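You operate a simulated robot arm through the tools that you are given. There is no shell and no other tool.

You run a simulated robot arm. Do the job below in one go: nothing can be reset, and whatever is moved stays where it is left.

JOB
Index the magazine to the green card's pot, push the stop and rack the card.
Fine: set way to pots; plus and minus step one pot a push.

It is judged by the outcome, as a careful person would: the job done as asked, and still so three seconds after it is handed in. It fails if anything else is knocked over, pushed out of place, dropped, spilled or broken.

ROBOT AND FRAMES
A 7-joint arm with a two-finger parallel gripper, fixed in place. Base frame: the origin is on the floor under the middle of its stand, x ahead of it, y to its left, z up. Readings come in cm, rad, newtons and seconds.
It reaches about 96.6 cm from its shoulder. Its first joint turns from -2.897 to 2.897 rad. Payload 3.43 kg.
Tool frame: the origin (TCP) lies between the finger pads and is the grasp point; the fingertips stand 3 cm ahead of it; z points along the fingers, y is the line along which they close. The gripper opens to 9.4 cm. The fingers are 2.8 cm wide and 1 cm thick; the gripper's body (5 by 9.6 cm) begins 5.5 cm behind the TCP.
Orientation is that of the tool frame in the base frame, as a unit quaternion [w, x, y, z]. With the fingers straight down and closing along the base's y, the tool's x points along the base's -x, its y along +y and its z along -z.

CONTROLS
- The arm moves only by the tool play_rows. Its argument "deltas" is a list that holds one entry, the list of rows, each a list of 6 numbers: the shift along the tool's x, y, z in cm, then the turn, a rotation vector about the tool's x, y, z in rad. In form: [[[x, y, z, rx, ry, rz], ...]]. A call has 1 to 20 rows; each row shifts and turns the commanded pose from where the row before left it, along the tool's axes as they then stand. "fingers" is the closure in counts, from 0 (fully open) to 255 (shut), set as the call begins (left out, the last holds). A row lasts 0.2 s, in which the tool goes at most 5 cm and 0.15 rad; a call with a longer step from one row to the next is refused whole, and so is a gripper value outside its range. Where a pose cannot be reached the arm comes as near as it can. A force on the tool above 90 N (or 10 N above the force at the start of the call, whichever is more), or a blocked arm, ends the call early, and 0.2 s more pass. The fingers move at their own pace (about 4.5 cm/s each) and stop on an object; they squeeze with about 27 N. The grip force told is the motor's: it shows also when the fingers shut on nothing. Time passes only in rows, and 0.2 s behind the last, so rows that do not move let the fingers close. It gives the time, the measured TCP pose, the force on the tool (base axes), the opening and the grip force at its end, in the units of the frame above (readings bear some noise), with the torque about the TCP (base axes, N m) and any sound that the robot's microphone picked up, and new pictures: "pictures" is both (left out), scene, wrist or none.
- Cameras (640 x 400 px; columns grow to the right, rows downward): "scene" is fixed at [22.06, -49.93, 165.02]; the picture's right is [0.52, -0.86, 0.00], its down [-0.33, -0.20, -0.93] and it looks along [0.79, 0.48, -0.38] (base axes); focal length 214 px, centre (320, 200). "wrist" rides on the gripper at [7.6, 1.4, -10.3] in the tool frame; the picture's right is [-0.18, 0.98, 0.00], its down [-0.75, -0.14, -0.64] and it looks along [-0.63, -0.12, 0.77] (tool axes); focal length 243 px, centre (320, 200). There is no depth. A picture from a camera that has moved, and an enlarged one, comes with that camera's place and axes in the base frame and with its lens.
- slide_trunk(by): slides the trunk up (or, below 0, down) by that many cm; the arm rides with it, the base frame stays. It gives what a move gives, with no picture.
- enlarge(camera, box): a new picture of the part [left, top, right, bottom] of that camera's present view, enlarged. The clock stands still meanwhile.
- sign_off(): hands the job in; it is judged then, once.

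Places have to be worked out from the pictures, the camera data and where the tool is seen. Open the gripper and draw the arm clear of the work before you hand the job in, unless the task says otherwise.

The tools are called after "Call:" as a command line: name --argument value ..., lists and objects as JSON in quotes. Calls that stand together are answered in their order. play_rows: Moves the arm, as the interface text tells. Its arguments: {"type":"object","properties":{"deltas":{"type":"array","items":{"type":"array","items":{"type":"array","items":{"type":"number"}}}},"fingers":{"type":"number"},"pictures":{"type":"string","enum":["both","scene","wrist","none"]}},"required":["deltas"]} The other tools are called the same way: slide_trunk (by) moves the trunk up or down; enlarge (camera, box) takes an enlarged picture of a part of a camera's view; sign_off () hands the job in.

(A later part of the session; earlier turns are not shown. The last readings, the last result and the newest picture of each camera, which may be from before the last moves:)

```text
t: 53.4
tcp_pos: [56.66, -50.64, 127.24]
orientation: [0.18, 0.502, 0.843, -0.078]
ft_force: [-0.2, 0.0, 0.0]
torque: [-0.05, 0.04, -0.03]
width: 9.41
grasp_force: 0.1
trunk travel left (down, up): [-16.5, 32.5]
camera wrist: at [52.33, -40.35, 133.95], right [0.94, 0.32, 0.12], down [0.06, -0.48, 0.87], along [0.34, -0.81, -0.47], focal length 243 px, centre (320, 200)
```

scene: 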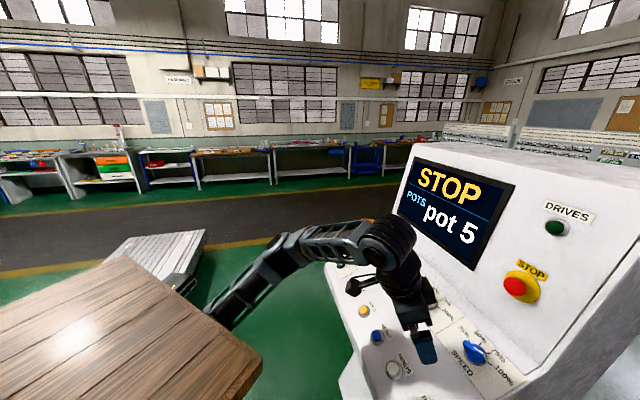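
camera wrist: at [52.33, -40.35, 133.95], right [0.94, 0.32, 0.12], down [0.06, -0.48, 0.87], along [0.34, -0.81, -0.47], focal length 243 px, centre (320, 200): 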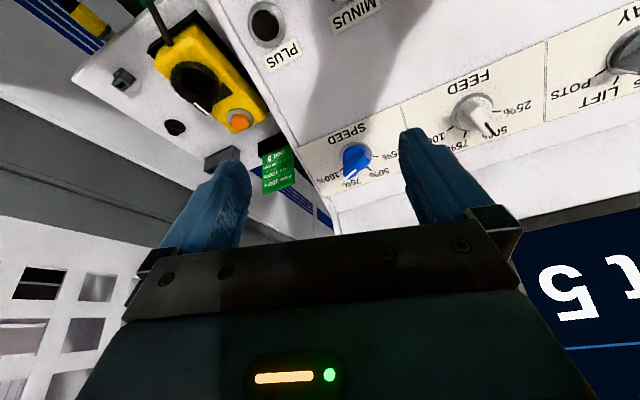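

The shelf with the card is in view; I enlarge it.

Call:
enlarge --camera "wrist" --box '[60, 0, 340, 220]'

Call:
enlarge --camera "wrist" --box '[190, 120, 340, 230]'

```text
1.82 times, centred on (200, 110) of wrist
camera zoom: at [52.33, -40.35, 133.95], right [0.94, 0.32, 0.12], down [0.06, -0.48, 0.87], along [0.34, -0.81, -0.47], focal length 441 px, centre (538, 364)
```

zoom: 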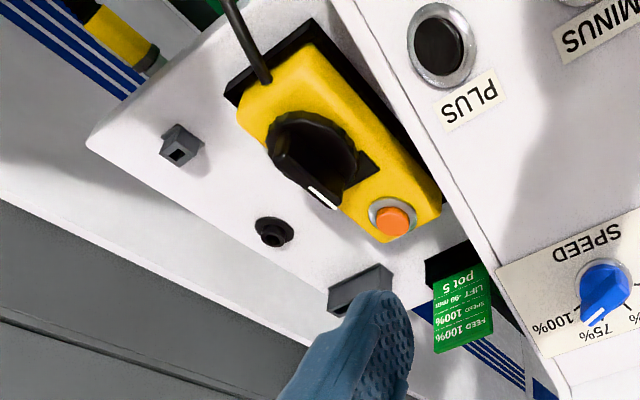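

```text
3.64 times, centred on (265, 175) of wrist
camera zoom: at [52.33, -40.35, 133.95], right [0.94, 0.32, 0.12], down [0.06, -0.48, 0.87], along [0.34, -0.81, -0.47], focal length 882 px, centre (520, 291)
```

zoom: 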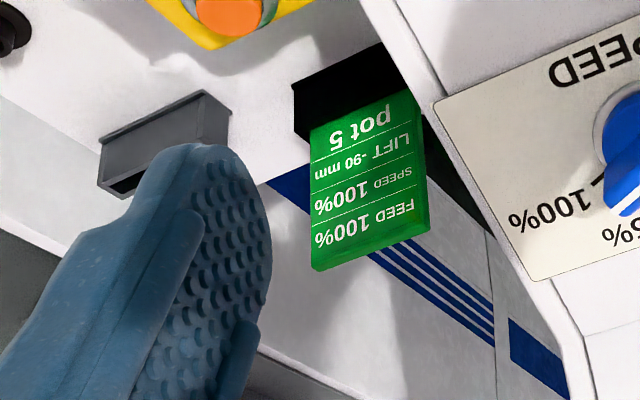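

I level the tool to point straight down and move it over toward the shelf, staying about 8 cm above the pendant, for a clear downward look at the card holder and the grey slot.

Call:
play_rows --deltas '[[[0, 0, 0, 0, 0.128, 0], [0, 0, 0, 0, 0.128, 0], [0, 0, 0, 0, 0.128, 0], [-1.95, -2.48, 1.5, 0, 0, 0], [-1.95, -2.48, 1.5, 0, 0, 0], [-1.95, -2.48, 1.5, 0, 0, 0], [-1.95, -2.48, 1.5, 0, 0, 0], [-1.95, -2.48, 1.5, 0, 0, 0]]]'

```text
t: 55.2
tcp_pos: [50.53, -64.6, 116.07]
orientation: [0.04, 0.506, 0.861, 0.023]
ft_force: [-0.2, 0.8, -0.3]
torque: [-0.02, 0.05, 0.0]
width: 9.43
grasp_force: 0.1
out of reach, approached as far as the arm can: row 2, 3
trunk travel left (down, up): [-16.5, 32.5]
camera wrist: at [47.16, -57.09, 126.12], right [0.94, 0.32, 0.09], down [0.18, -0.73, 0.66], along [0.27, -0.61, -0.74], focal length 243 px, centre (320, 200)
```

scene: 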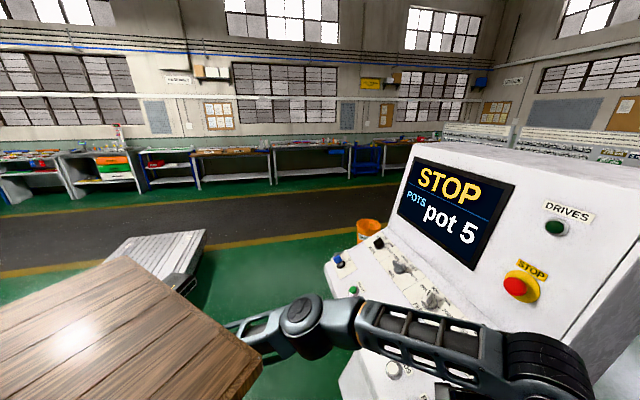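
wrist: 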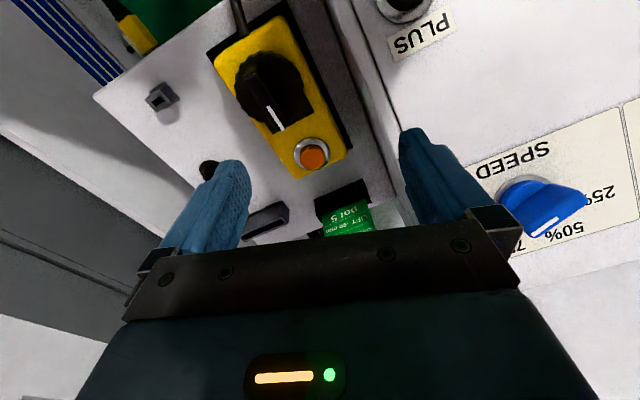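

The card stands upright: 7 cm wide along the row direction, from z≈99 at its holder to z≈109 at the top, facing the operator. I enlarge the present view of the holder and the grey slot.

Call:
enlarge --camera "wrist" --box '[230, 160, 410, 260]'

Call:
enlarge --camera "wrist" --box '[90, 0, 400, 200]'

Call:
enlarge --camera "scene" --box '[320, 260, 640, 400]'

```text
3.56 times, centred on (320, 210) of wrist
camera zoom: at [47.16, -57.09, 126.12], right [0.94, 0.32, 0.09], down [0.18, -0.73, 0.66], along [0.27, -0.61, -0.74], focal length 863 px, centre (320, 164)
```

zoom: 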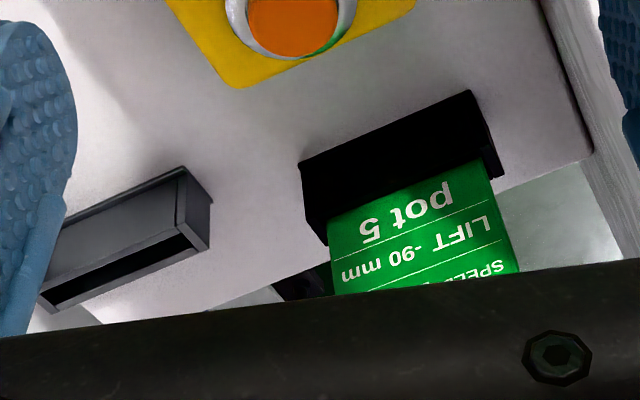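

```text
2.00 times, centred on (245, 100) of wrist
camera zoom: at [47.16, -57.09, 126.12], right [0.94, 0.32, 0.09], down [0.18, -0.73, 0.66], along [0.27, -0.61, -0.74], focal length 485 px, centre (470, 400)
```

zoom: 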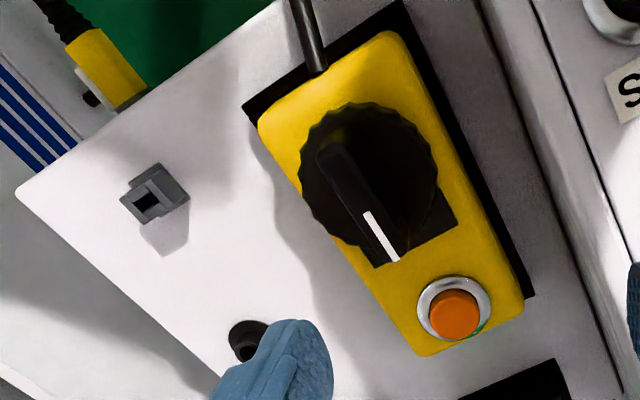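

```text
2.00 times, centred on (480, 330) of scene
camera zoom: at [22.06, -49.93, 165.02], right [0.52, -0.86, 0.0], down [-0.33, -0.2, -0.93], along [0.79, 0.48, -0.38], focal length 429 px, centre (0, -60)
```

zoom: 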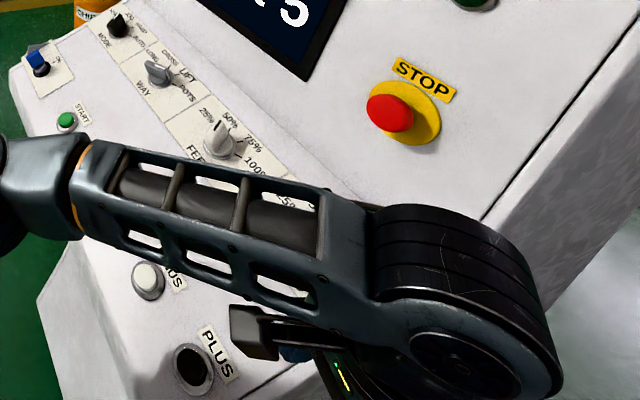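

The grey block is a box with a slot open at the top, like the black holder that holds the card, so it is the rack for the card. I will grip the card by its two side edges with the fingers tilted forward over the shelf and the camera on top, so I first turn the tool about -196° here.

Call:
play_rows --deltas '[[[0, 0, 0, 0, 0, -0.143], [0, 0, 0, 0, 0, -0.143], [0, 0, 0, 0, 0, -0.143], [0, 0, 0, 0, 0, -0.143], [0, 0, 0, 0, 0, -0.143], [0, 0, 0, 0, 0, -0.143], [0, 0, 0, 0, 0, -0.143], [0, 0, 0, 0, 0, -0.143], [0, 0, 0, 0, 0, -0.143], [0, 0, 0, 0, 0, -0.143], [0, 0, 0, 0, 0, -0.143], [0, 0, 0, 0, 0, -0.143], [0, 0, 0, 0, 0, -0.143], [0, 0, 0, 0, 0, -0.143], [0, 0, 0, 0, 0, -0.143], [0, 0, 0, 0, 0, -0.143]]]' --pictures "wrist"

Call:
play_rows --deltas '[[[0, 0, 0, 0, 0, -0.143], [0, 0, 0, 0, 0, -0.143], [0, 0, 0, 0, 0, -0.143], [0, 0, 0, 0, 0, -0.143], [0, 0, 0, 0, 0, -0.143], [0, 0, 0, 0, 0, -0.143], [0, 0, 0, 0, 0, -0.143], [0, 0, 0, 0, 0, -0.143]]]'

```text
t: 58.6
tcp_pos: [50.6, -64.57, 116.1]
orientation: [0.037, -0.575, 0.817, -0.026]
ft_force: [0.8, 0.5, 0.0]
torque: [-0.01, 0.0, -0.01]
width: 9.39
grasp_force: 0.1
trunk travel left (down, up): [-16.5, 32.5]
camera wrist: at [45.67, -71.11, 126.0], right [-0.86, 0.51, -0.08], down [0.33, 0.66, 0.67], along [0.39, 0.55, -0.73], focal length 243 px, centre (320, 200)
```

wrist: 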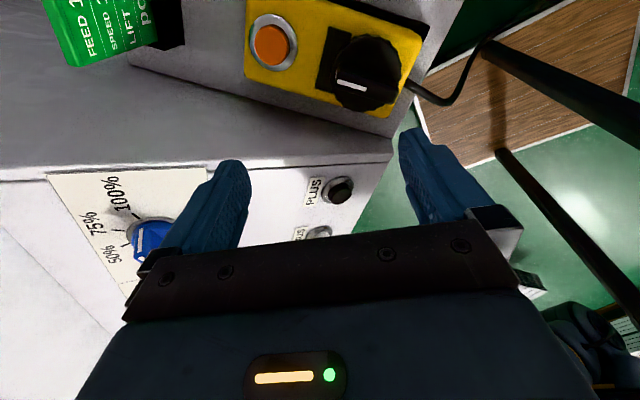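

```text
t: 60.4
tcp_pos: [50.41, -64.69, 116.17]
orientation: [-0.017, 0.926, -0.376, 0.043]
ft_force: [-0.7, 0.2, 0.5]
torque: [0.01, 0.01, 0.0]
width: 9.39
grasp_force: 0.0
trunk travel left (down, up): [-16.5, 32.5]
camera wrist: at [54.02, -70.75, 126.74], right [-0.81, -0.58, -0.07], down [-0.5, 0.63, 0.6], along [-0.3, 0.52, -0.8], focal length 243 px, centre (320, 200)
```

scene: 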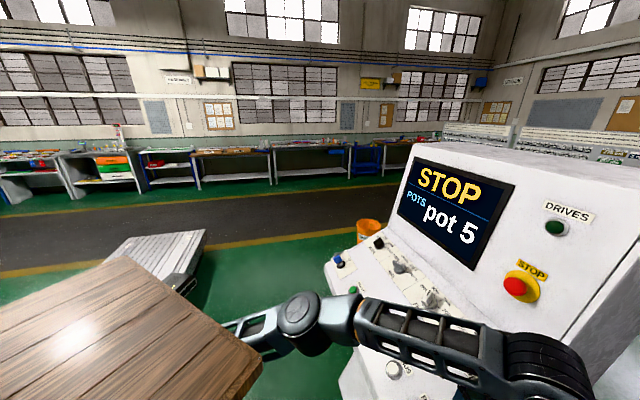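
wrist: 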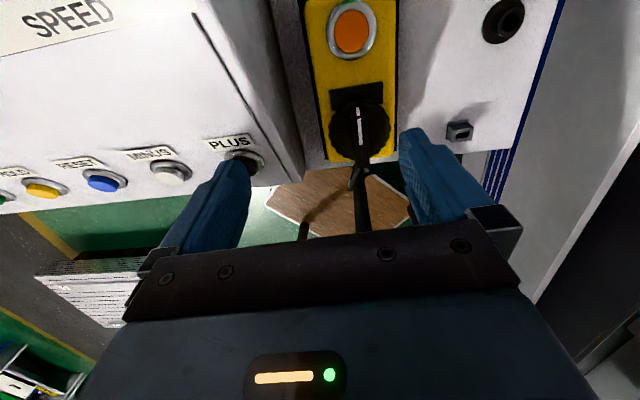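

The view is now upright with the card beyond. I tilt the fingers forward by about 56° while sliding toward a pre-grasp point short of the card.

Call:
play_rows --deltas '[[[1.34, 0.45, 0.4, -0.008, 0.1226, 0], [1.26, 0.45, 0.55, -0.008, 0.1226, 0], [1.14, 0.45, 0.7, -0.008, 0.1226, 0], [1.02, 0.45, 0.85, -0.008, 0.1226, 0], [0.86, 0.45, 1.0, -0.008, 0.1226, 0], [0.71, 0.45, 1.1, -0.008, 0.1226, 0], [0.53, 0.45, 1.2, -0.008, 0.1226, 0], [0.36, 0.45, 1.25, -0.008, 0.1226, 0], [0, 0, 0, 0, 0, 0]]]'

```text
t: 62.4
tcp_pos: [55.33, -74.17, 112.97]
orientation: [0.191, 0.796, -0.341, 0.461]
ft_force: [-0.5, 0.3, 0.1]
torque: [-0.01, -0.01, 0.01]
width: 9.4
grasp_force: 0.0
trunk travel left (down, up): [-16.5, 32.5]
camera wrist: at [50.72, -71.52, 124.71], right [-0.77, -0.61, -0.17], down [-0.54, 0.77, -0.33], along [0.33, -0.16, -0.93], focal length 243 px, centre (320, 200)
```

scene: 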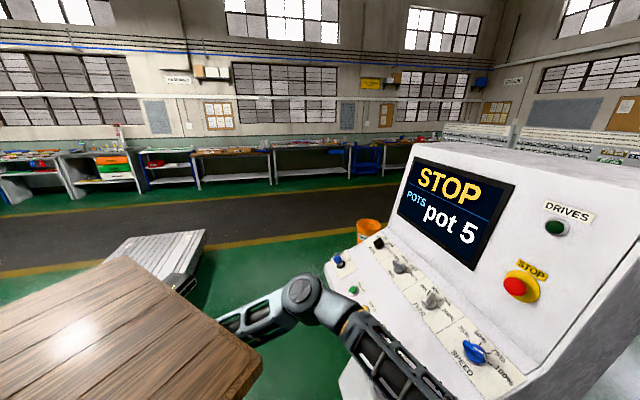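
wrist: 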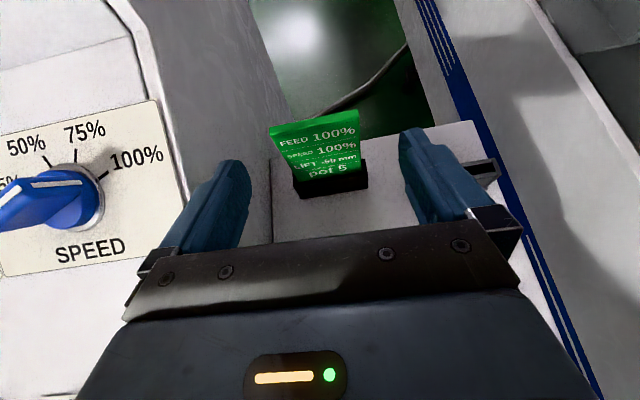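

Excellent view: the green card stands in its holder right between the fingers, and the grey slot is to the right. I enlarge both.

Call:
enlarge --camera "wrist" --box '[230, 90, 430, 230]'

Call:
enlarge --camera "wrist" --box '[360, 90, 540, 230]'

```text
2.86 times, centred on (330, 160) of wrist
camera zoom: at [50.72, -71.52, 124.71], right [-0.77, -0.61, -0.17], down [-0.54, 0.77, -0.33], along [0.33, -0.16, -0.93], focal length 693 px, centre (291, 314)
```

zoom: 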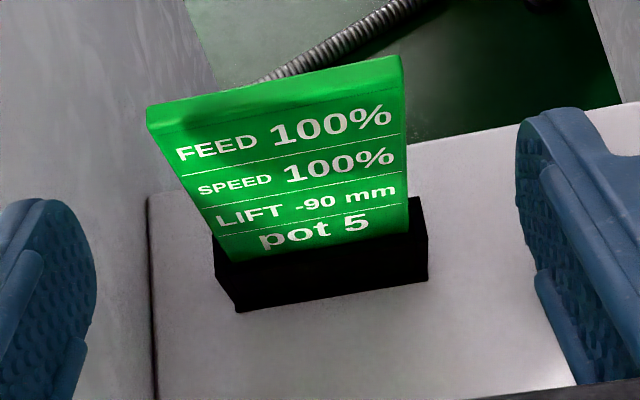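

```text
2.86 times, centred on (450, 160) of wrist
camera zoom: at [50.72, -71.52, 124.71], right [-0.77, -0.61, -0.17], down [-0.54, 0.77, -0.33], along [0.33, -0.16, -0.93], focal length 693 px, centre (-51, 314)
```

zoom: 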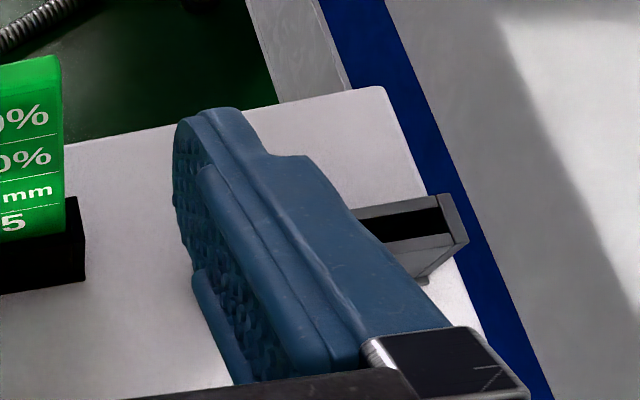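

The card is vertical, centred at about (60.7, -79.3), and the fingers are parallel to its edges with ~1.1 cm clearance each side. I line up and move most of the way in, then check.

Call:
play_rows --deltas '[[[-0.85, -0.08, 0, 0, 0, 0], [-0.85, -0.08, 0.5, 0, 0, 0], [-0.85, -0.08, 1.5, 0, 0, 0], [0, 0, 1.5, 0, 0, 0], [0, 0, 1.5, 0, 0, 0], [0, 0, 1.5, 0, 0, 0], [0, 0, 0, 0, 0, 0]]]'

```text
t: 64.0
tcp_pos: [58.46, -77.12, 107.48]
orientation: [0.191, 0.797, -0.342, 0.46]
ft_force: [0.2, -0.1, 0.5]
torque: [0.03, -0.02, -0.02]
width: 9.41
grasp_force: 0.0
trunk travel left (down, up): [-16.5, 32.5]
camera wrist: at [53.95, -74.44, 119.2], right [-0.77, -0.61, -0.17], down [-0.54, 0.77, -0.33], along [0.33, -0.16, -0.93], focal length 243 px, centre (320, 200)
```

scene: 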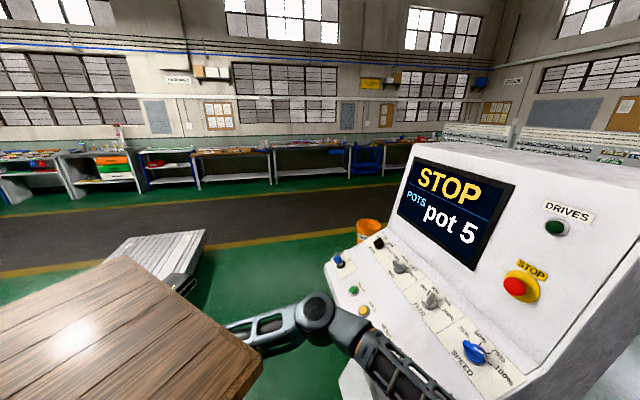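
wrist: 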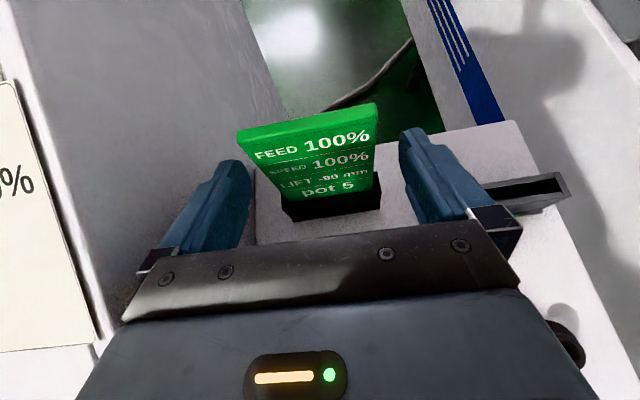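

All aligned; about 3.6 cm remain. I move in so the fingers straddle the card's edges.

Call:
play_rows --deltas '[[[0, 0, 1.2, 0, 0, 0], [0, 0, 1.2, 0, 0, 0], [0, 0, 1.0, 0, 0, 0], [0, 0, 0.2, 0, 0, 0], [0, 0, 0, 0, 0, 0]]]'

```text
t: 65.2
tcp_pos: [60.69, -79.43, 105.73]
orientation: [0.19, 0.797, -0.341, 0.461]
ft_force: [0.3, -0.4, -0.4]
torque: [0.01, 0.03, -0.03]
width: 9.41
grasp_force: 0.0
trunk travel left (down, up): [-16.5, 32.5]
camera wrist: at [56.09, -76.69, 117.41], right [-0.77, -0.61, -0.17], down [-0.54, 0.77, -0.33], along [0.33, -0.16, -0.93], focal length 243 px, centre (320, 200)
```

scene: 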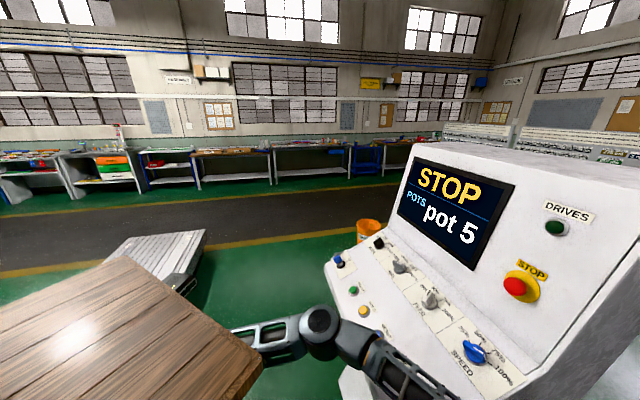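
wrist: 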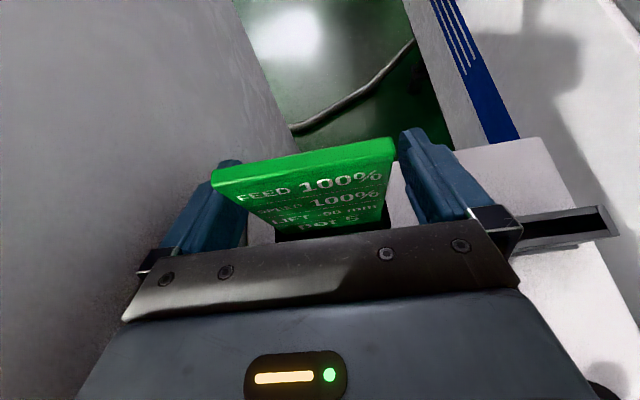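

The card looks about 0.35 cm off-centre toward the left finger. I shift by that much so the fingers meet it evenly, then close gently.

Call:
play_rows --deltas '[[[0, -0.35, 0, 0, 0, 0], [0, 0, 0, 0, 0, 0]]]' --fingers 30 --pictures "wrist"

Call:
enlarge --camera "wrist" --box '[150, 110, 450, 270]'

```text
t: 65.8
tcp_pos: [60.8, -79.14, 105.72]
orientation: [0.19, 0.797, -0.342, 0.46]
ft_force: [0.0, -0.1, -1.0]
torque: [0.02, -0.03, -0.01]
width: 8.27
grasp_force: 0.1
trunk travel left (down, up): [-16.5, 32.5]
camera wrist: at [56.36, -76.46, 117.44], right [-0.77, -0.61, -0.17], down [-0.54, 0.77, -0.33], along [0.33, -0.16, -0.93], focal length 243 px, centre (320, 200)
```

wrist: 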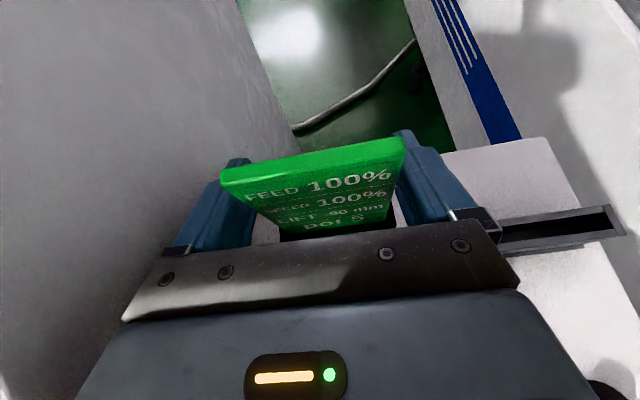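

```text
2.13 times, centred on (300, 190) of wrist
camera zoom: at [56.36, -76.46, 117.44], right [-0.77, -0.61, -0.17], down [-0.54, 0.77, -0.33], along [0.33, -0.16, -0.93], focal length 518 px, centre (363, 221)
```

zoom: 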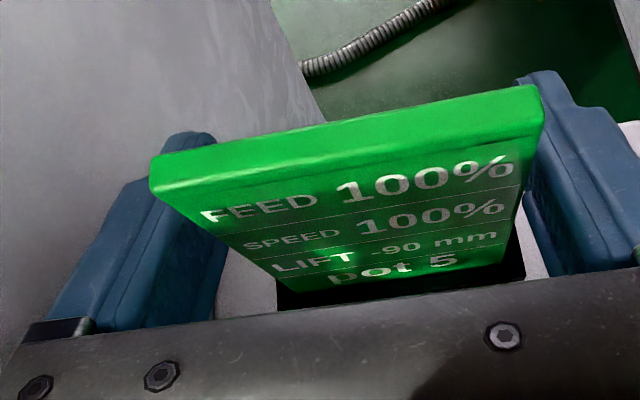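

By tool geometry the card is now centred. I close the fingers on its edges.

Call:
play_rows --deltas '[[[0, 0, 0, 0, 0, 0], [0, 0, 0, 0, 0, 0], [0, 0, 0, 0, 0, 0], [0, 0, 0, 0, 0, 0]]]' --fingers 255 --pictures "wrist"

```text
t: 66.8
tcp_pos: [61.03, -79.19, 105.72]
orientation: [0.191, 0.797, -0.342, 0.461]
ft_force: [-0.7, -0.4, 0.3]
torque: [-0.08, 0.06, -0.02]
width: 7.37
grasp_force: 26.9
trunk travel left (down, up): [-16.5, 32.5]
camera wrist: at [56.33, -76.47, 117.43], right [-0.77, -0.61, -0.17], down [-0.54, 0.77, -0.33], along [0.33, -0.16, -0.93], focal length 243 px, centre (320, 200)
```

wrist: 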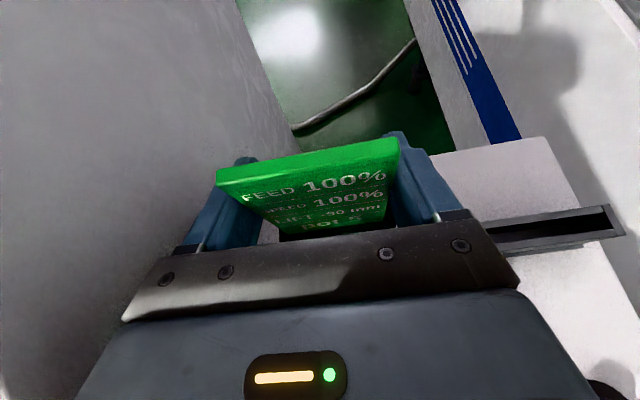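

The card is held at 7.37 cm wide with no side load. I lift it straight up out of the holder, slowly.

Call:
play_rows --deltas '[[[0.43, 0, -0.25, 0, 0, 0], [0.43, 0, -0.25, 0, 0, 0], [0.864, -0.01, -0.5, 0, 0, 0], [0.864, -0.01, -0.5, 0, 0, 0], [0.864, -0.01, -0.5, 0, 0, 0], [0, 0, 0, 0, 0, 0]]]'

```text
t: 68.2
tcp_pos: [60.87, -79.26, 109.61]
orientation: [0.191, 0.797, -0.342, 0.46]
ft_force: [-0.4, 0.5, -0.7]
torque: [0.01, -0.02, -0.01]
width: 7.37
grasp_force: 26.6
trunk travel left (down, up): [-16.5, 32.5]
camera wrist: at [56.3, -76.48, 121.44], right [-0.77, -0.61, -0.17], down [-0.54, 0.77, -0.33], along [0.33, -0.16, -0.93], focal length 243 px, centre (320, 200)
```

scene: 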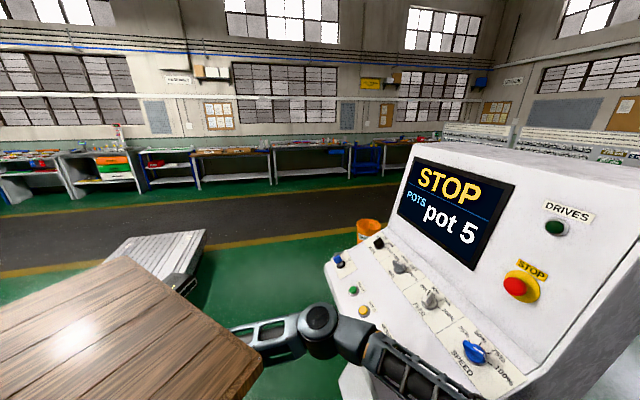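
wrist: 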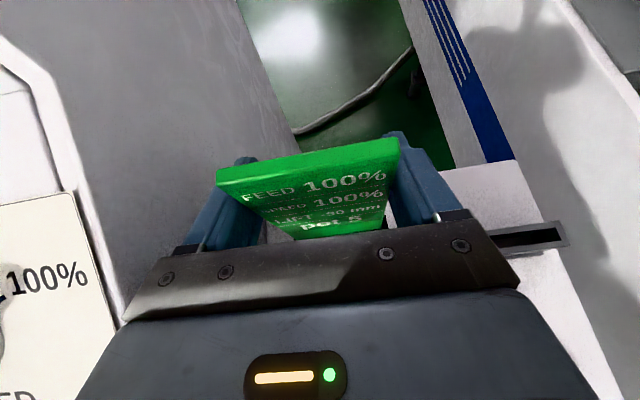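

The card came up with the gripper without resistance. I enlarge to see whether its lower edge is already clear of the holder.

Call:
enlarge --camera "wrist" --box '[200, 120, 420, 250]'

Call:
enlarge --camera "wrist" --box '[430, 150, 610, 290]'

```text
2.91 times, centred on (310, 185) of wrist
camera zoom: at [56.3, -76.48, 121.44], right [-0.77, -0.61, -0.17], down [-0.54, 0.77, -0.33], along [0.33, -0.16, -0.93], focal length 706 px, centre (349, 244)
```

zoom: 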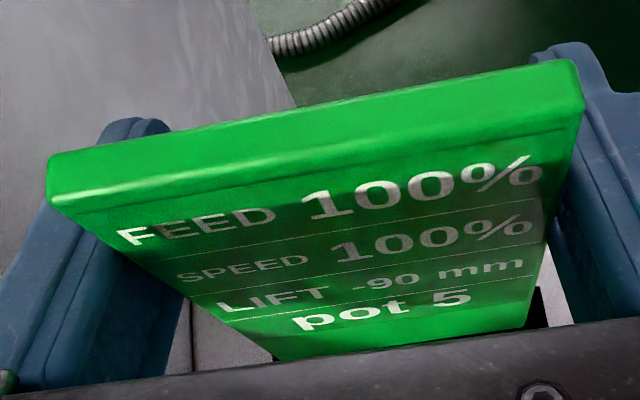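

```text
2.86 times, centred on (520, 220) of wrist
camera zoom: at [56.3, -76.48, 121.44], right [-0.77, -0.61, -0.17], down [-0.54, 0.77, -0.33], along [0.33, -0.16, -0.93], focal length 693 px, centre (-251, 143)
```

zoom: 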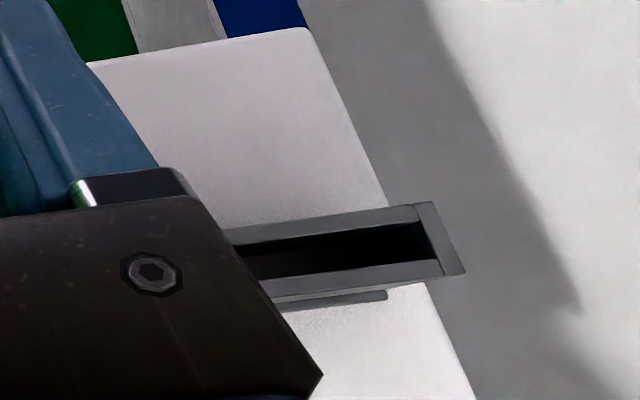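

Not certain yet, so I lift 3 cm further.

Call:
play_rows --deltas '[[[0.864, -0.01, -0.5, 0, 0, 0], [0.864, -0.01, -0.5, 0, 0, 0], [0.864, -0.01, -0.5, 0, 0, 0], [0, 0, 0, 0, 0, 0]]]' --pictures "wrist"

Call:
enlarge --camera "wrist" --box '[200, 120, 420, 250]'

Call:
enlarge --camera "wrist" --box '[420, 140, 600, 280]'

```text
t: 69.2
tcp_pos: [60.91, -79.22, 112.58]
orientation: [0.19, 0.797, -0.342, 0.461]
ft_force: [-0.2, 0.6, -0.2]
torque: [0.03, 0.01, 0.0]
width: 7.33
grasp_force: 27.1
trunk travel left (down, up): [-16.5, 32.5]
camera wrist: at [56.3, -76.56, 124.43], right [-0.77, -0.61, -0.17], down [-0.54, 0.77, -0.33], along [0.33, -0.16, -0.93], focal length 243 px, centre (320, 200)
```

wrist: 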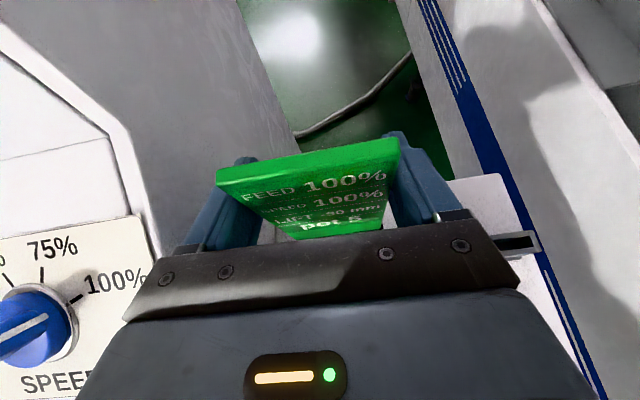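

```text
2.91 times, centred on (310, 185) of wrist
camera zoom: at [56.3, -76.56, 124.43], right [-0.77, -0.61, -0.17], down [-0.54, 0.77, -0.33], along [0.33, -0.16, -0.93], focal length 706 px, centre (349, 244)
```

zoom: 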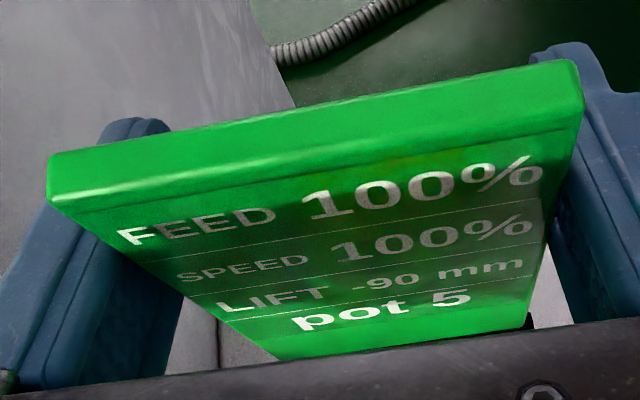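

```text
2.86 times, centred on (510, 210) of wrist
camera zoom: at [56.3, -76.56, 124.43], right [-0.77, -0.61, -0.17], down [-0.54, 0.77, -0.33], along [0.33, -0.16, -0.93], focal length 693 px, centre (-223, 171)
```

zoom: 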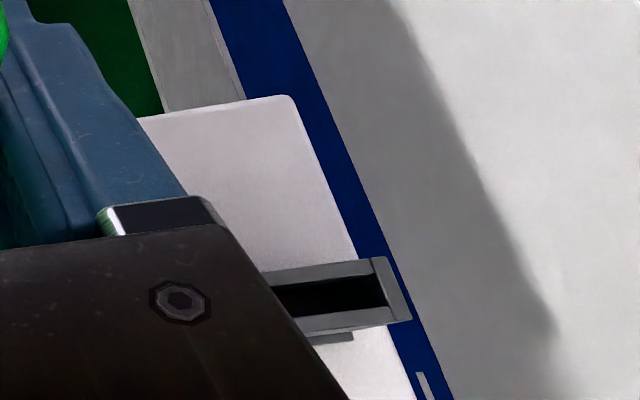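

The card is fully out (its lower edge about 9.5 cm below the grasp point). The grey slot's opening is about 1.4 cm wide, centred near (50, -86, 100.8). I carry the card across at this height to hover over it.

Call:
play_rows --deltas '[[[-0.22, 2.0, -0.42, 0, 0, 0], [-0.22, 2.1, -0.42, 0, 0, 0], [-0.22, 2.1, -0.42, 0, 0, 0], [-0.22, 2.1, -0.42, 0, 0, 0], [-0.22, 2.1, -0.42, 0, 0, 0], [-0.2, 2.0, -0.4, 0, 0, 0], [0, 0, 0, 0, 0, 0]]]'

```text
t: 70.8
tcp_pos: [50.14, -85.81, 112.75]
orientation: [0.191, 0.796, -0.342, 0.46]
ft_force: [0.7, 0.2, -0.3]
torque: [-0.01, -0.03, -0.02]
width: 7.34
grasp_force: 27.1
trunk travel left (down, up): [-16.5, 32.5]
camera wrist: at [45.38, -83.06, 124.37], right [-0.77, -0.61, -0.17], down [-0.54, 0.77, -0.33], along [0.33, -0.16, -0.93], focal length 243 px, centre (320, 200)
```

scene: 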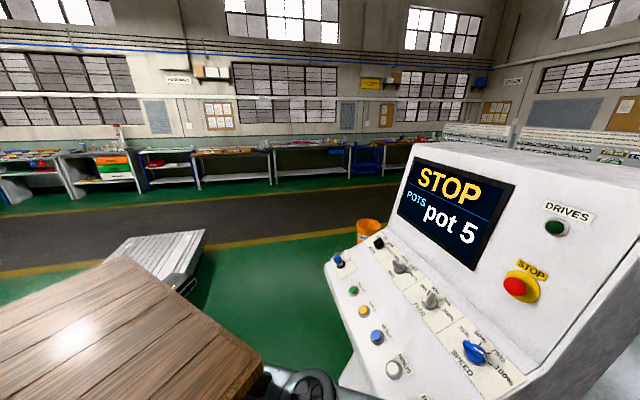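
wrist: 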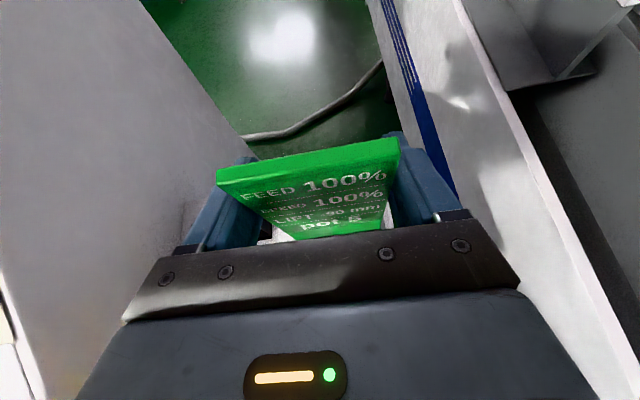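

The card is over the slot region but the hand hides most of it; I enlarge what can be seen beside the card.

Call:
enlarge --camera "wrist" --box '[200, 130, 440, 250]'

Call:
enlarge --camera "wrist" --box '[370, 170, 440, 240]'

```text
2.67 times, centred on (320, 190) of wrist
camera zoom: at [45.38, -83.06, 124.37], right [-0.77, -0.61, -0.17], down [-0.54, 0.77, -0.33], along [0.33, -0.16, -0.93], focal length 647 px, centre (320, 227)
```

zoom: 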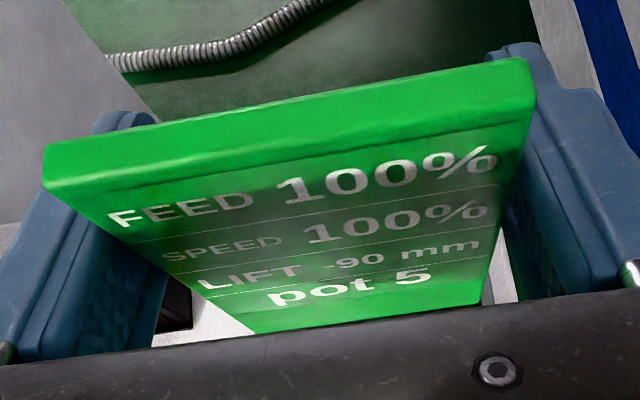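

```text
5.71 times, centred on (405, 205) of wrist
camera zoom: at [45.38, -83.06, 124.37], right [-0.77, -0.61, -0.17], down [-0.54, 0.77, -0.33], along [0.33, -0.16, -0.93], focal length 1386 px, centre (-166, 171)
```

zoom: 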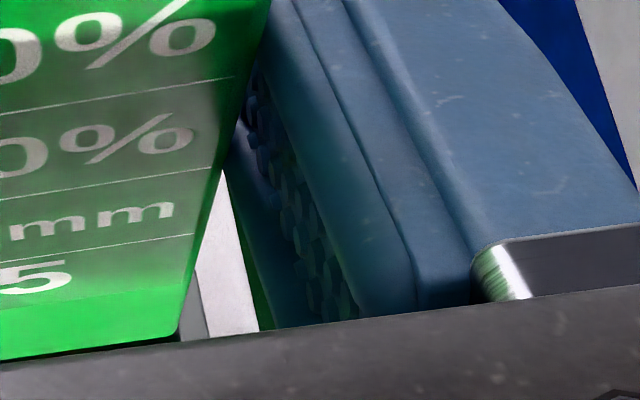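

I cannot see the slot from here. I back off 14 cm toward the operator side at the same height, so that the slot comes into view above the card's top edge and I can measure it.

Call:
play_rows --deltas '[[[-1.4, 0.08, -2.42, 0, 0, 0], [-1.4, 0.08, -2.42, 0, 0, 0], [-1.4, 0.08, -2.42, 0, 0, 0], [-1.4, 0.08, -2.42, 0, 0, 0], [-1.4, 0.08, -2.42, 0, 0, 0], [0, 0, 0, 0, 0, 0]]]'

```text
t: 72.2
tcp_pos: [40.13, -75.92, 112.78]
orientation: [0.19, 0.797, -0.342, 0.461]
ft_force: [0.2, 0.4, -0.3]
torque: [-0.02, 0.03, 0.02]
width: 7.36
grasp_force: 27.1
trunk travel left (down, up): [-16.5, 32.5]
camera wrist: at [35.47, -73.18, 124.5], right [-0.77, -0.61, -0.17], down [-0.54, 0.77, -0.33], along [0.33, -0.16, -0.93], focal length 243 px, centre (320, 200)
```

scene: 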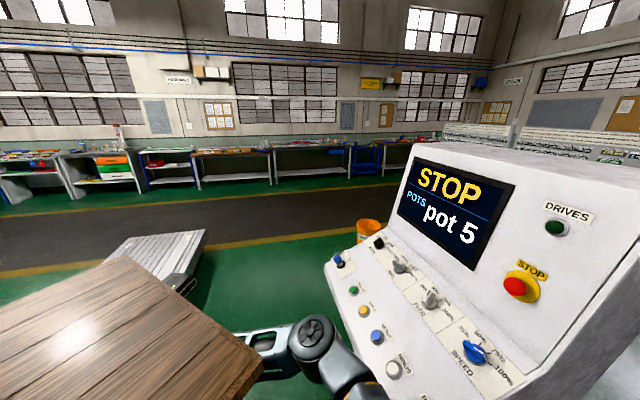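
wrist: 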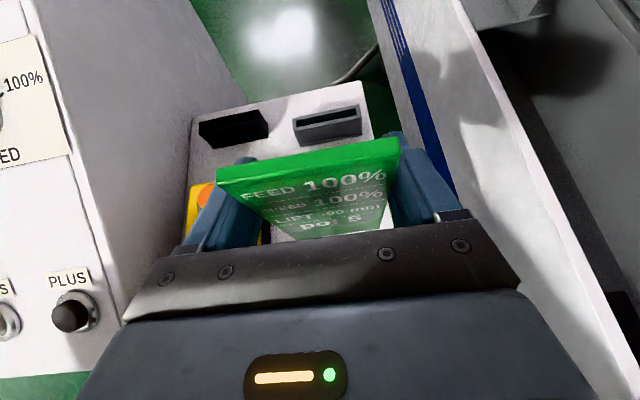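

Now both holders show clearly: the empty black one and the grey slotted one. I enlarge them to measure.

Call:
enlarge --camera "wrist" --box '[180, 70, 400, 180]'

Call:
enlarge --camera "wrist" --box '[285, 90, 375, 150]'

Call:
enlarge --camera "wrist" --box '[190, 95, 280, 155]'

```text
2.91 times, centred on (290, 125) of wrist
camera zoom: at [35.47, -73.18, 124.5], right [-0.77, -0.61, -0.17], down [-0.54, 0.77, -0.33], along [0.33, -0.16, -0.93], focal length 706 px, centre (407, 418)
```

zoom: 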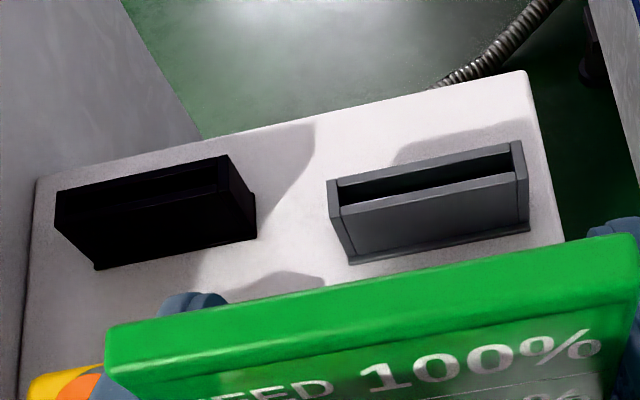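

```text
6.67 times, centred on (330, 120) of wrist
camera zoom: at [35.47, -73.18, 124.5], right [-0.77, -0.61, -0.17], down [-0.54, 0.77, -0.33], along [0.33, -0.16, -0.93], focal length 1618 px, centre (253, 733)
```

zoom: 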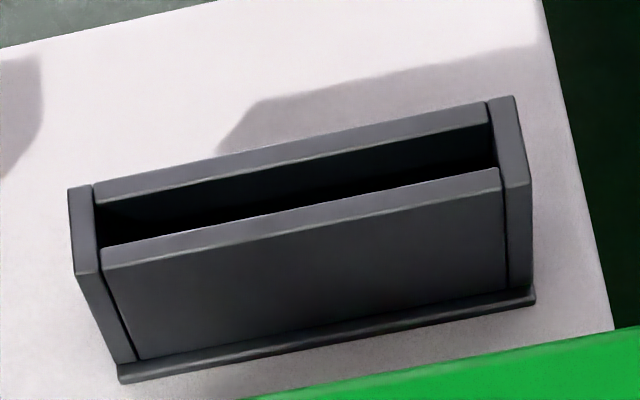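

```text
6.67 times, centred on (235, 125) of wrist
camera zoom: at [35.47, -73.18, 124.5], right [-0.77, -0.61, -0.17], down [-0.54, 0.77, -0.33], along [0.33, -0.16, -0.93], focal length 1618 px, centre (887, 700)
```

zoom: 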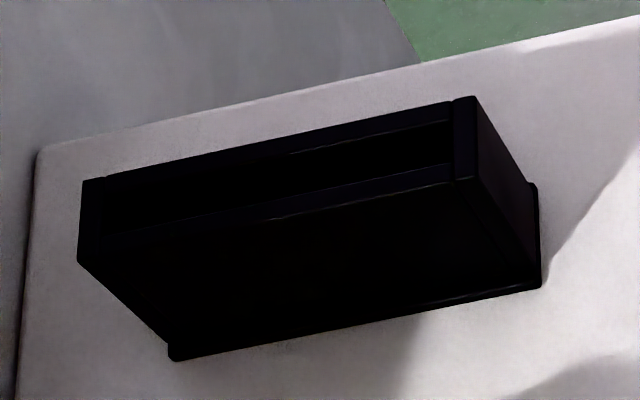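

Both are identical boxes (8.2 × 2 cm) with the same heading, so the move is a pure shift of about (-10.75, -7.2) cm from where I gripped the card: target TCP ≈ (50.15, -86.4). I go there at the lifted height and compare with the picture taken over the black holder.

Call:
play_rows --deltas '[[[1.43, 0.014, 2.53, 0, 0, 0], [1.43, 0.014, 2.53, 0, 0, 0], [1.43, 0.014, 2.53, 0, 0, 0], [1.43, 0.014, 2.53, 0, 0, 0], [1.43, 0.014, 2.53, 0, 0, 0], [0, 0, 0, 0, 0, 0]]]' --pictures "wrist"

Call:
enlarge --camera "wrist" --box '[200, 120, 420, 250]'

Call:
enlarge --camera "wrist" --box '[370, 200, 410, 235]'

Call:
enlarge --camera "wrist" --box '[240, 200, 310, 250]'

```text
t: 73.6
tcp_pos: [49.94, -86.51, 112.42]
orientation: [0.191, 0.796, -0.342, 0.461]
ft_force: [0.5, 0.4, 0.4]
torque: [-0.04, -0.03, -0.01]
width: 7.35
grasp_force: 26.7
trunk travel left (down, up): [-16.5, 32.5]
camera wrist: at [45.44, -83.78, 124.22], right [-0.77, -0.61, -0.17], down [-0.54, 0.77, -0.33], along [0.33, -0.16, -0.93], focal length 243 px, centre (320, 200)
```

wrist: 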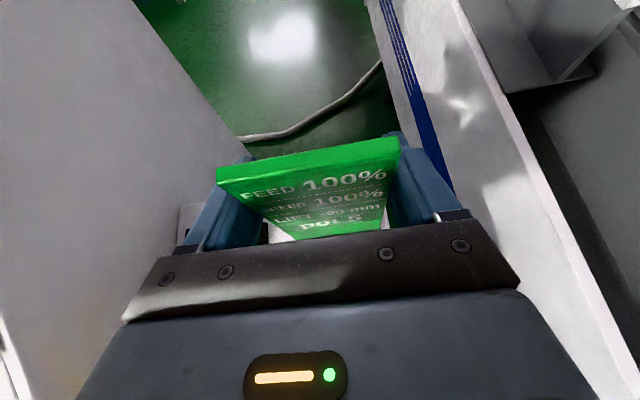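

```text
2.91 times, centred on (310, 185) of wrist
camera zoom: at [45.44, -83.78, 124.22], right [-0.77, -0.61, -0.17], down [-0.54, 0.77, -0.33], along [0.33, -0.16, -0.93], focal length 706 px, centre (349, 244)
```

zoom: 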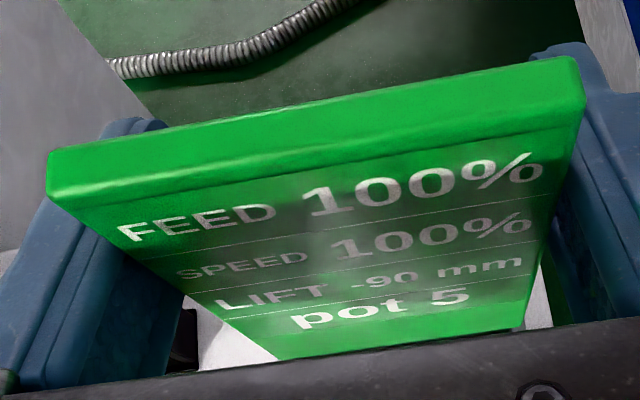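

```text
11.43 times, centred on (390, 218) of wrist
camera zoom: at [45.44, -83.78, 124.22], right [-0.77, -0.61, -0.17], down [-0.54, 0.77, -0.33], along [0.33, -0.16, -0.93], focal length 2773 px, centre (-480, 0)
```

zoom: 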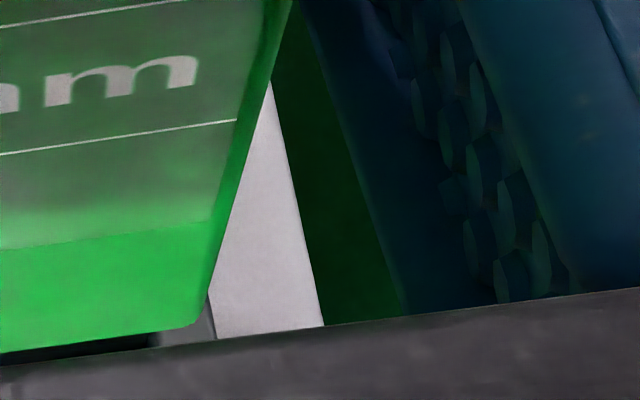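

```text
8.00 times, centred on (275, 225) of wrist
camera zoom: at [45.44, -83.78, 124.22], right [-0.77, -0.61, -0.17], down [-0.54, 0.77, -0.33], along [0.33, -0.16, -0.93], focal length 1941 px, centre (680, 0)
```

zoom: 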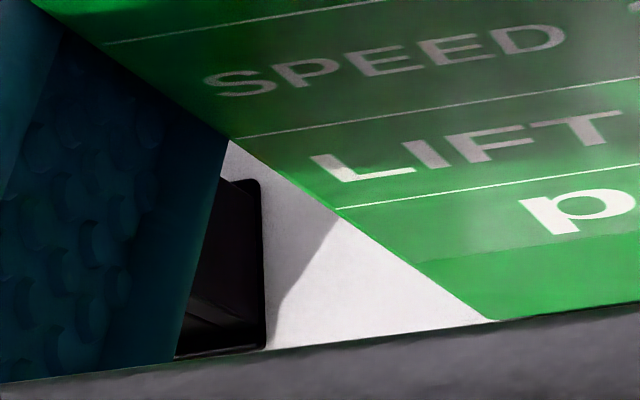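

Measured in the same picture, the card's lower edge is centred over the slot to within about 1–2 mm. I nudge 1 mm and lower it 1.8 cm to just above the slot, then look again.

Call:
play_rows --deltas '[[[0, -0.12, 0, 0, 0, 0], [-0.52, 0, 0.3, 0, 0, 0], [-0.52, 0, 0.3, 0, 0, 0], [-0.52, 0, 0.3, 0, 0, 0], [0, 0, 0, 0, 0, 0]]]' --pictures "wrist"

Call:
enlarge --camera "wrist" --box '[370, 200, 410, 235]'

Call:
enlarge --camera "wrist" --box '[240, 200, 310, 250]'

```text
t: 74.8
tcp_pos: [50.25, -86.33, 110.58]
orientation: [0.19, 0.797, -0.342, 0.461]
ft_force: [-0.3, 0.0, -0.3]
torque: [-0.01, -0.03, 0.03]
width: 7.36
grasp_force: 26.8
trunk travel left (down, up): [-16.5, 32.5]
camera wrist: at [45.61, -83.64, 122.41], right [-0.77, -0.61, -0.17], down [-0.54, 0.77, -0.33], along [0.33, -0.16, -0.93], focal length 243 px, centre (320, 200)
```

wrist: 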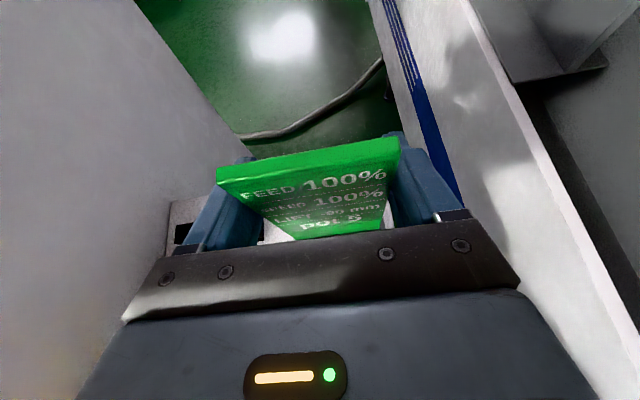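

```text
11.43 times, centred on (390, 218) of wrist
camera zoom: at [45.61, -83.64, 122.41], right [-0.77, -0.61, -0.17], down [-0.54, 0.77, -0.33], along [0.33, -0.16, -0.93], focal length 2773 px, centre (-480, 0)
```

zoom: 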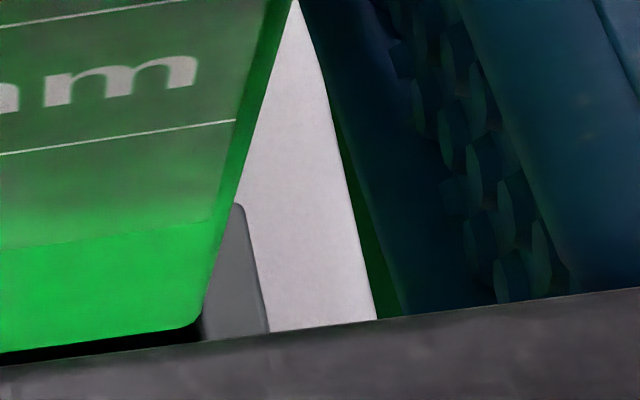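

```text
8.00 times, centred on (275, 225) of wrist
camera zoom: at [45.61, -83.64, 122.41], right [-0.77, -0.61, -0.17], down [-0.54, 0.77, -0.33], along [0.33, -0.16, -0.93], focal length 1941 px, centre (680, 0)
```

zoom: 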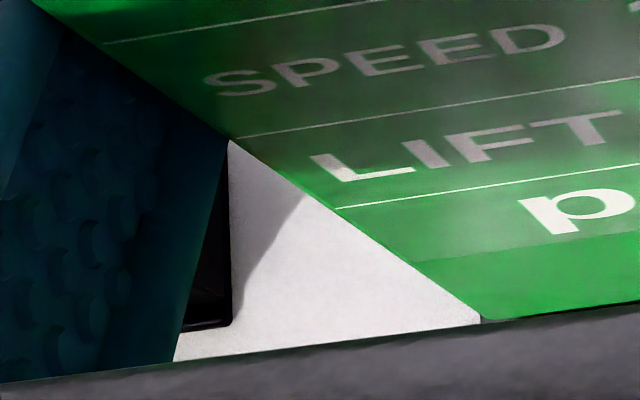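

The card's lower edge lies within the opening front-to-back, with the right end just inside; a 1.3 mm shift right centres it. I lower in small steps and watch the force.

Call:
play_rows --deltas '[[[0, 0.13, 0, 0, 0, 0], [-0.346, 0.005, 0.2, 0, 0, 0], [-0.346, 0.005, 0.2, 0, 0, 0], [-0.346, 0.005, 0.2, 0, 0, 0], [0, 0, 0, 0, 0, 0]]]' --pictures "wrist"

Call:
enlarge --camera "wrist" --box '[370, 200, 410, 235]'

Call:
enlarge --camera "wrist" --box '[240, 200, 310, 250]'

```text
t: 76.0
tcp_pos: [50.16, -86.44, 109.48]
orientation: [0.191, 0.796, -0.342, 0.461]
ft_force: [0.2, -0.2, -0.6]
torque: [-0.02, 0.01, 0.01]
width: 7.33
grasp_force: 26.8
trunk travel left (down, up): [-16.5, 32.5]
camera wrist: at [45.48, -83.73, 121.23], right [-0.77, -0.61, -0.17], down [-0.54, 0.77, -0.33], along [0.33, -0.16, -0.93], focal length 243 px, centre (320, 200)
```

wrist: 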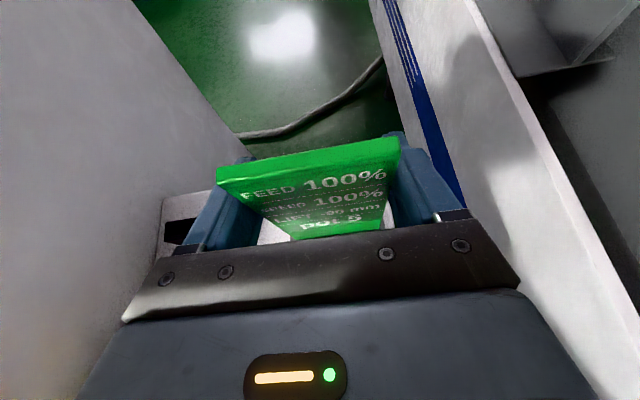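

```text
11.43 times, centred on (390, 218) of wrist
camera zoom: at [45.48, -83.73, 121.23], right [-0.77, -0.61, -0.17], down [-0.54, 0.77, -0.33], along [0.33, -0.16, -0.93], focal length 2773 px, centre (-480, 0)
```

zoom: 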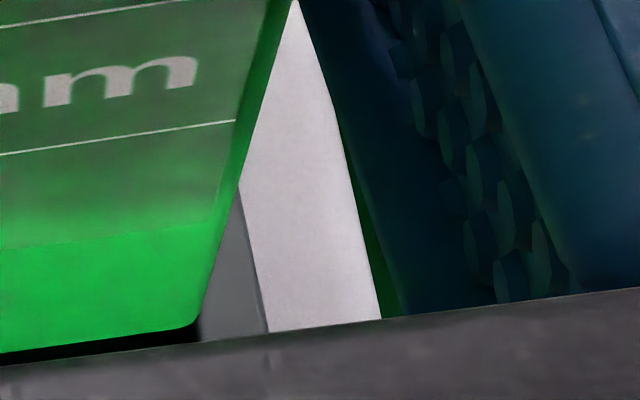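

```text
8.00 times, centred on (275, 225) of wrist
camera zoom: at [45.48, -83.73, 121.23], right [-0.77, -0.61, -0.17], down [-0.54, 0.77, -0.33], along [0.33, -0.16, -0.93], focal length 1941 px, centre (680, 0)
```

zoom: 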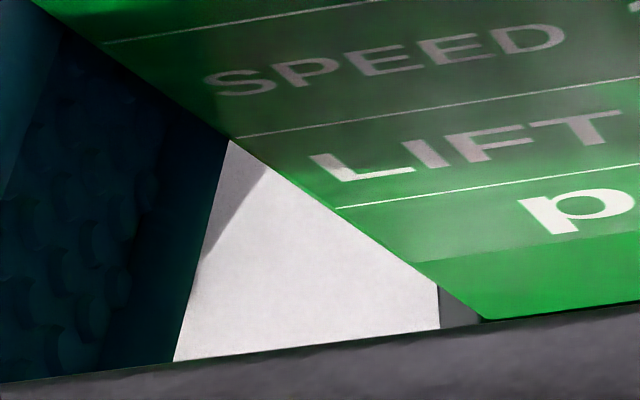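

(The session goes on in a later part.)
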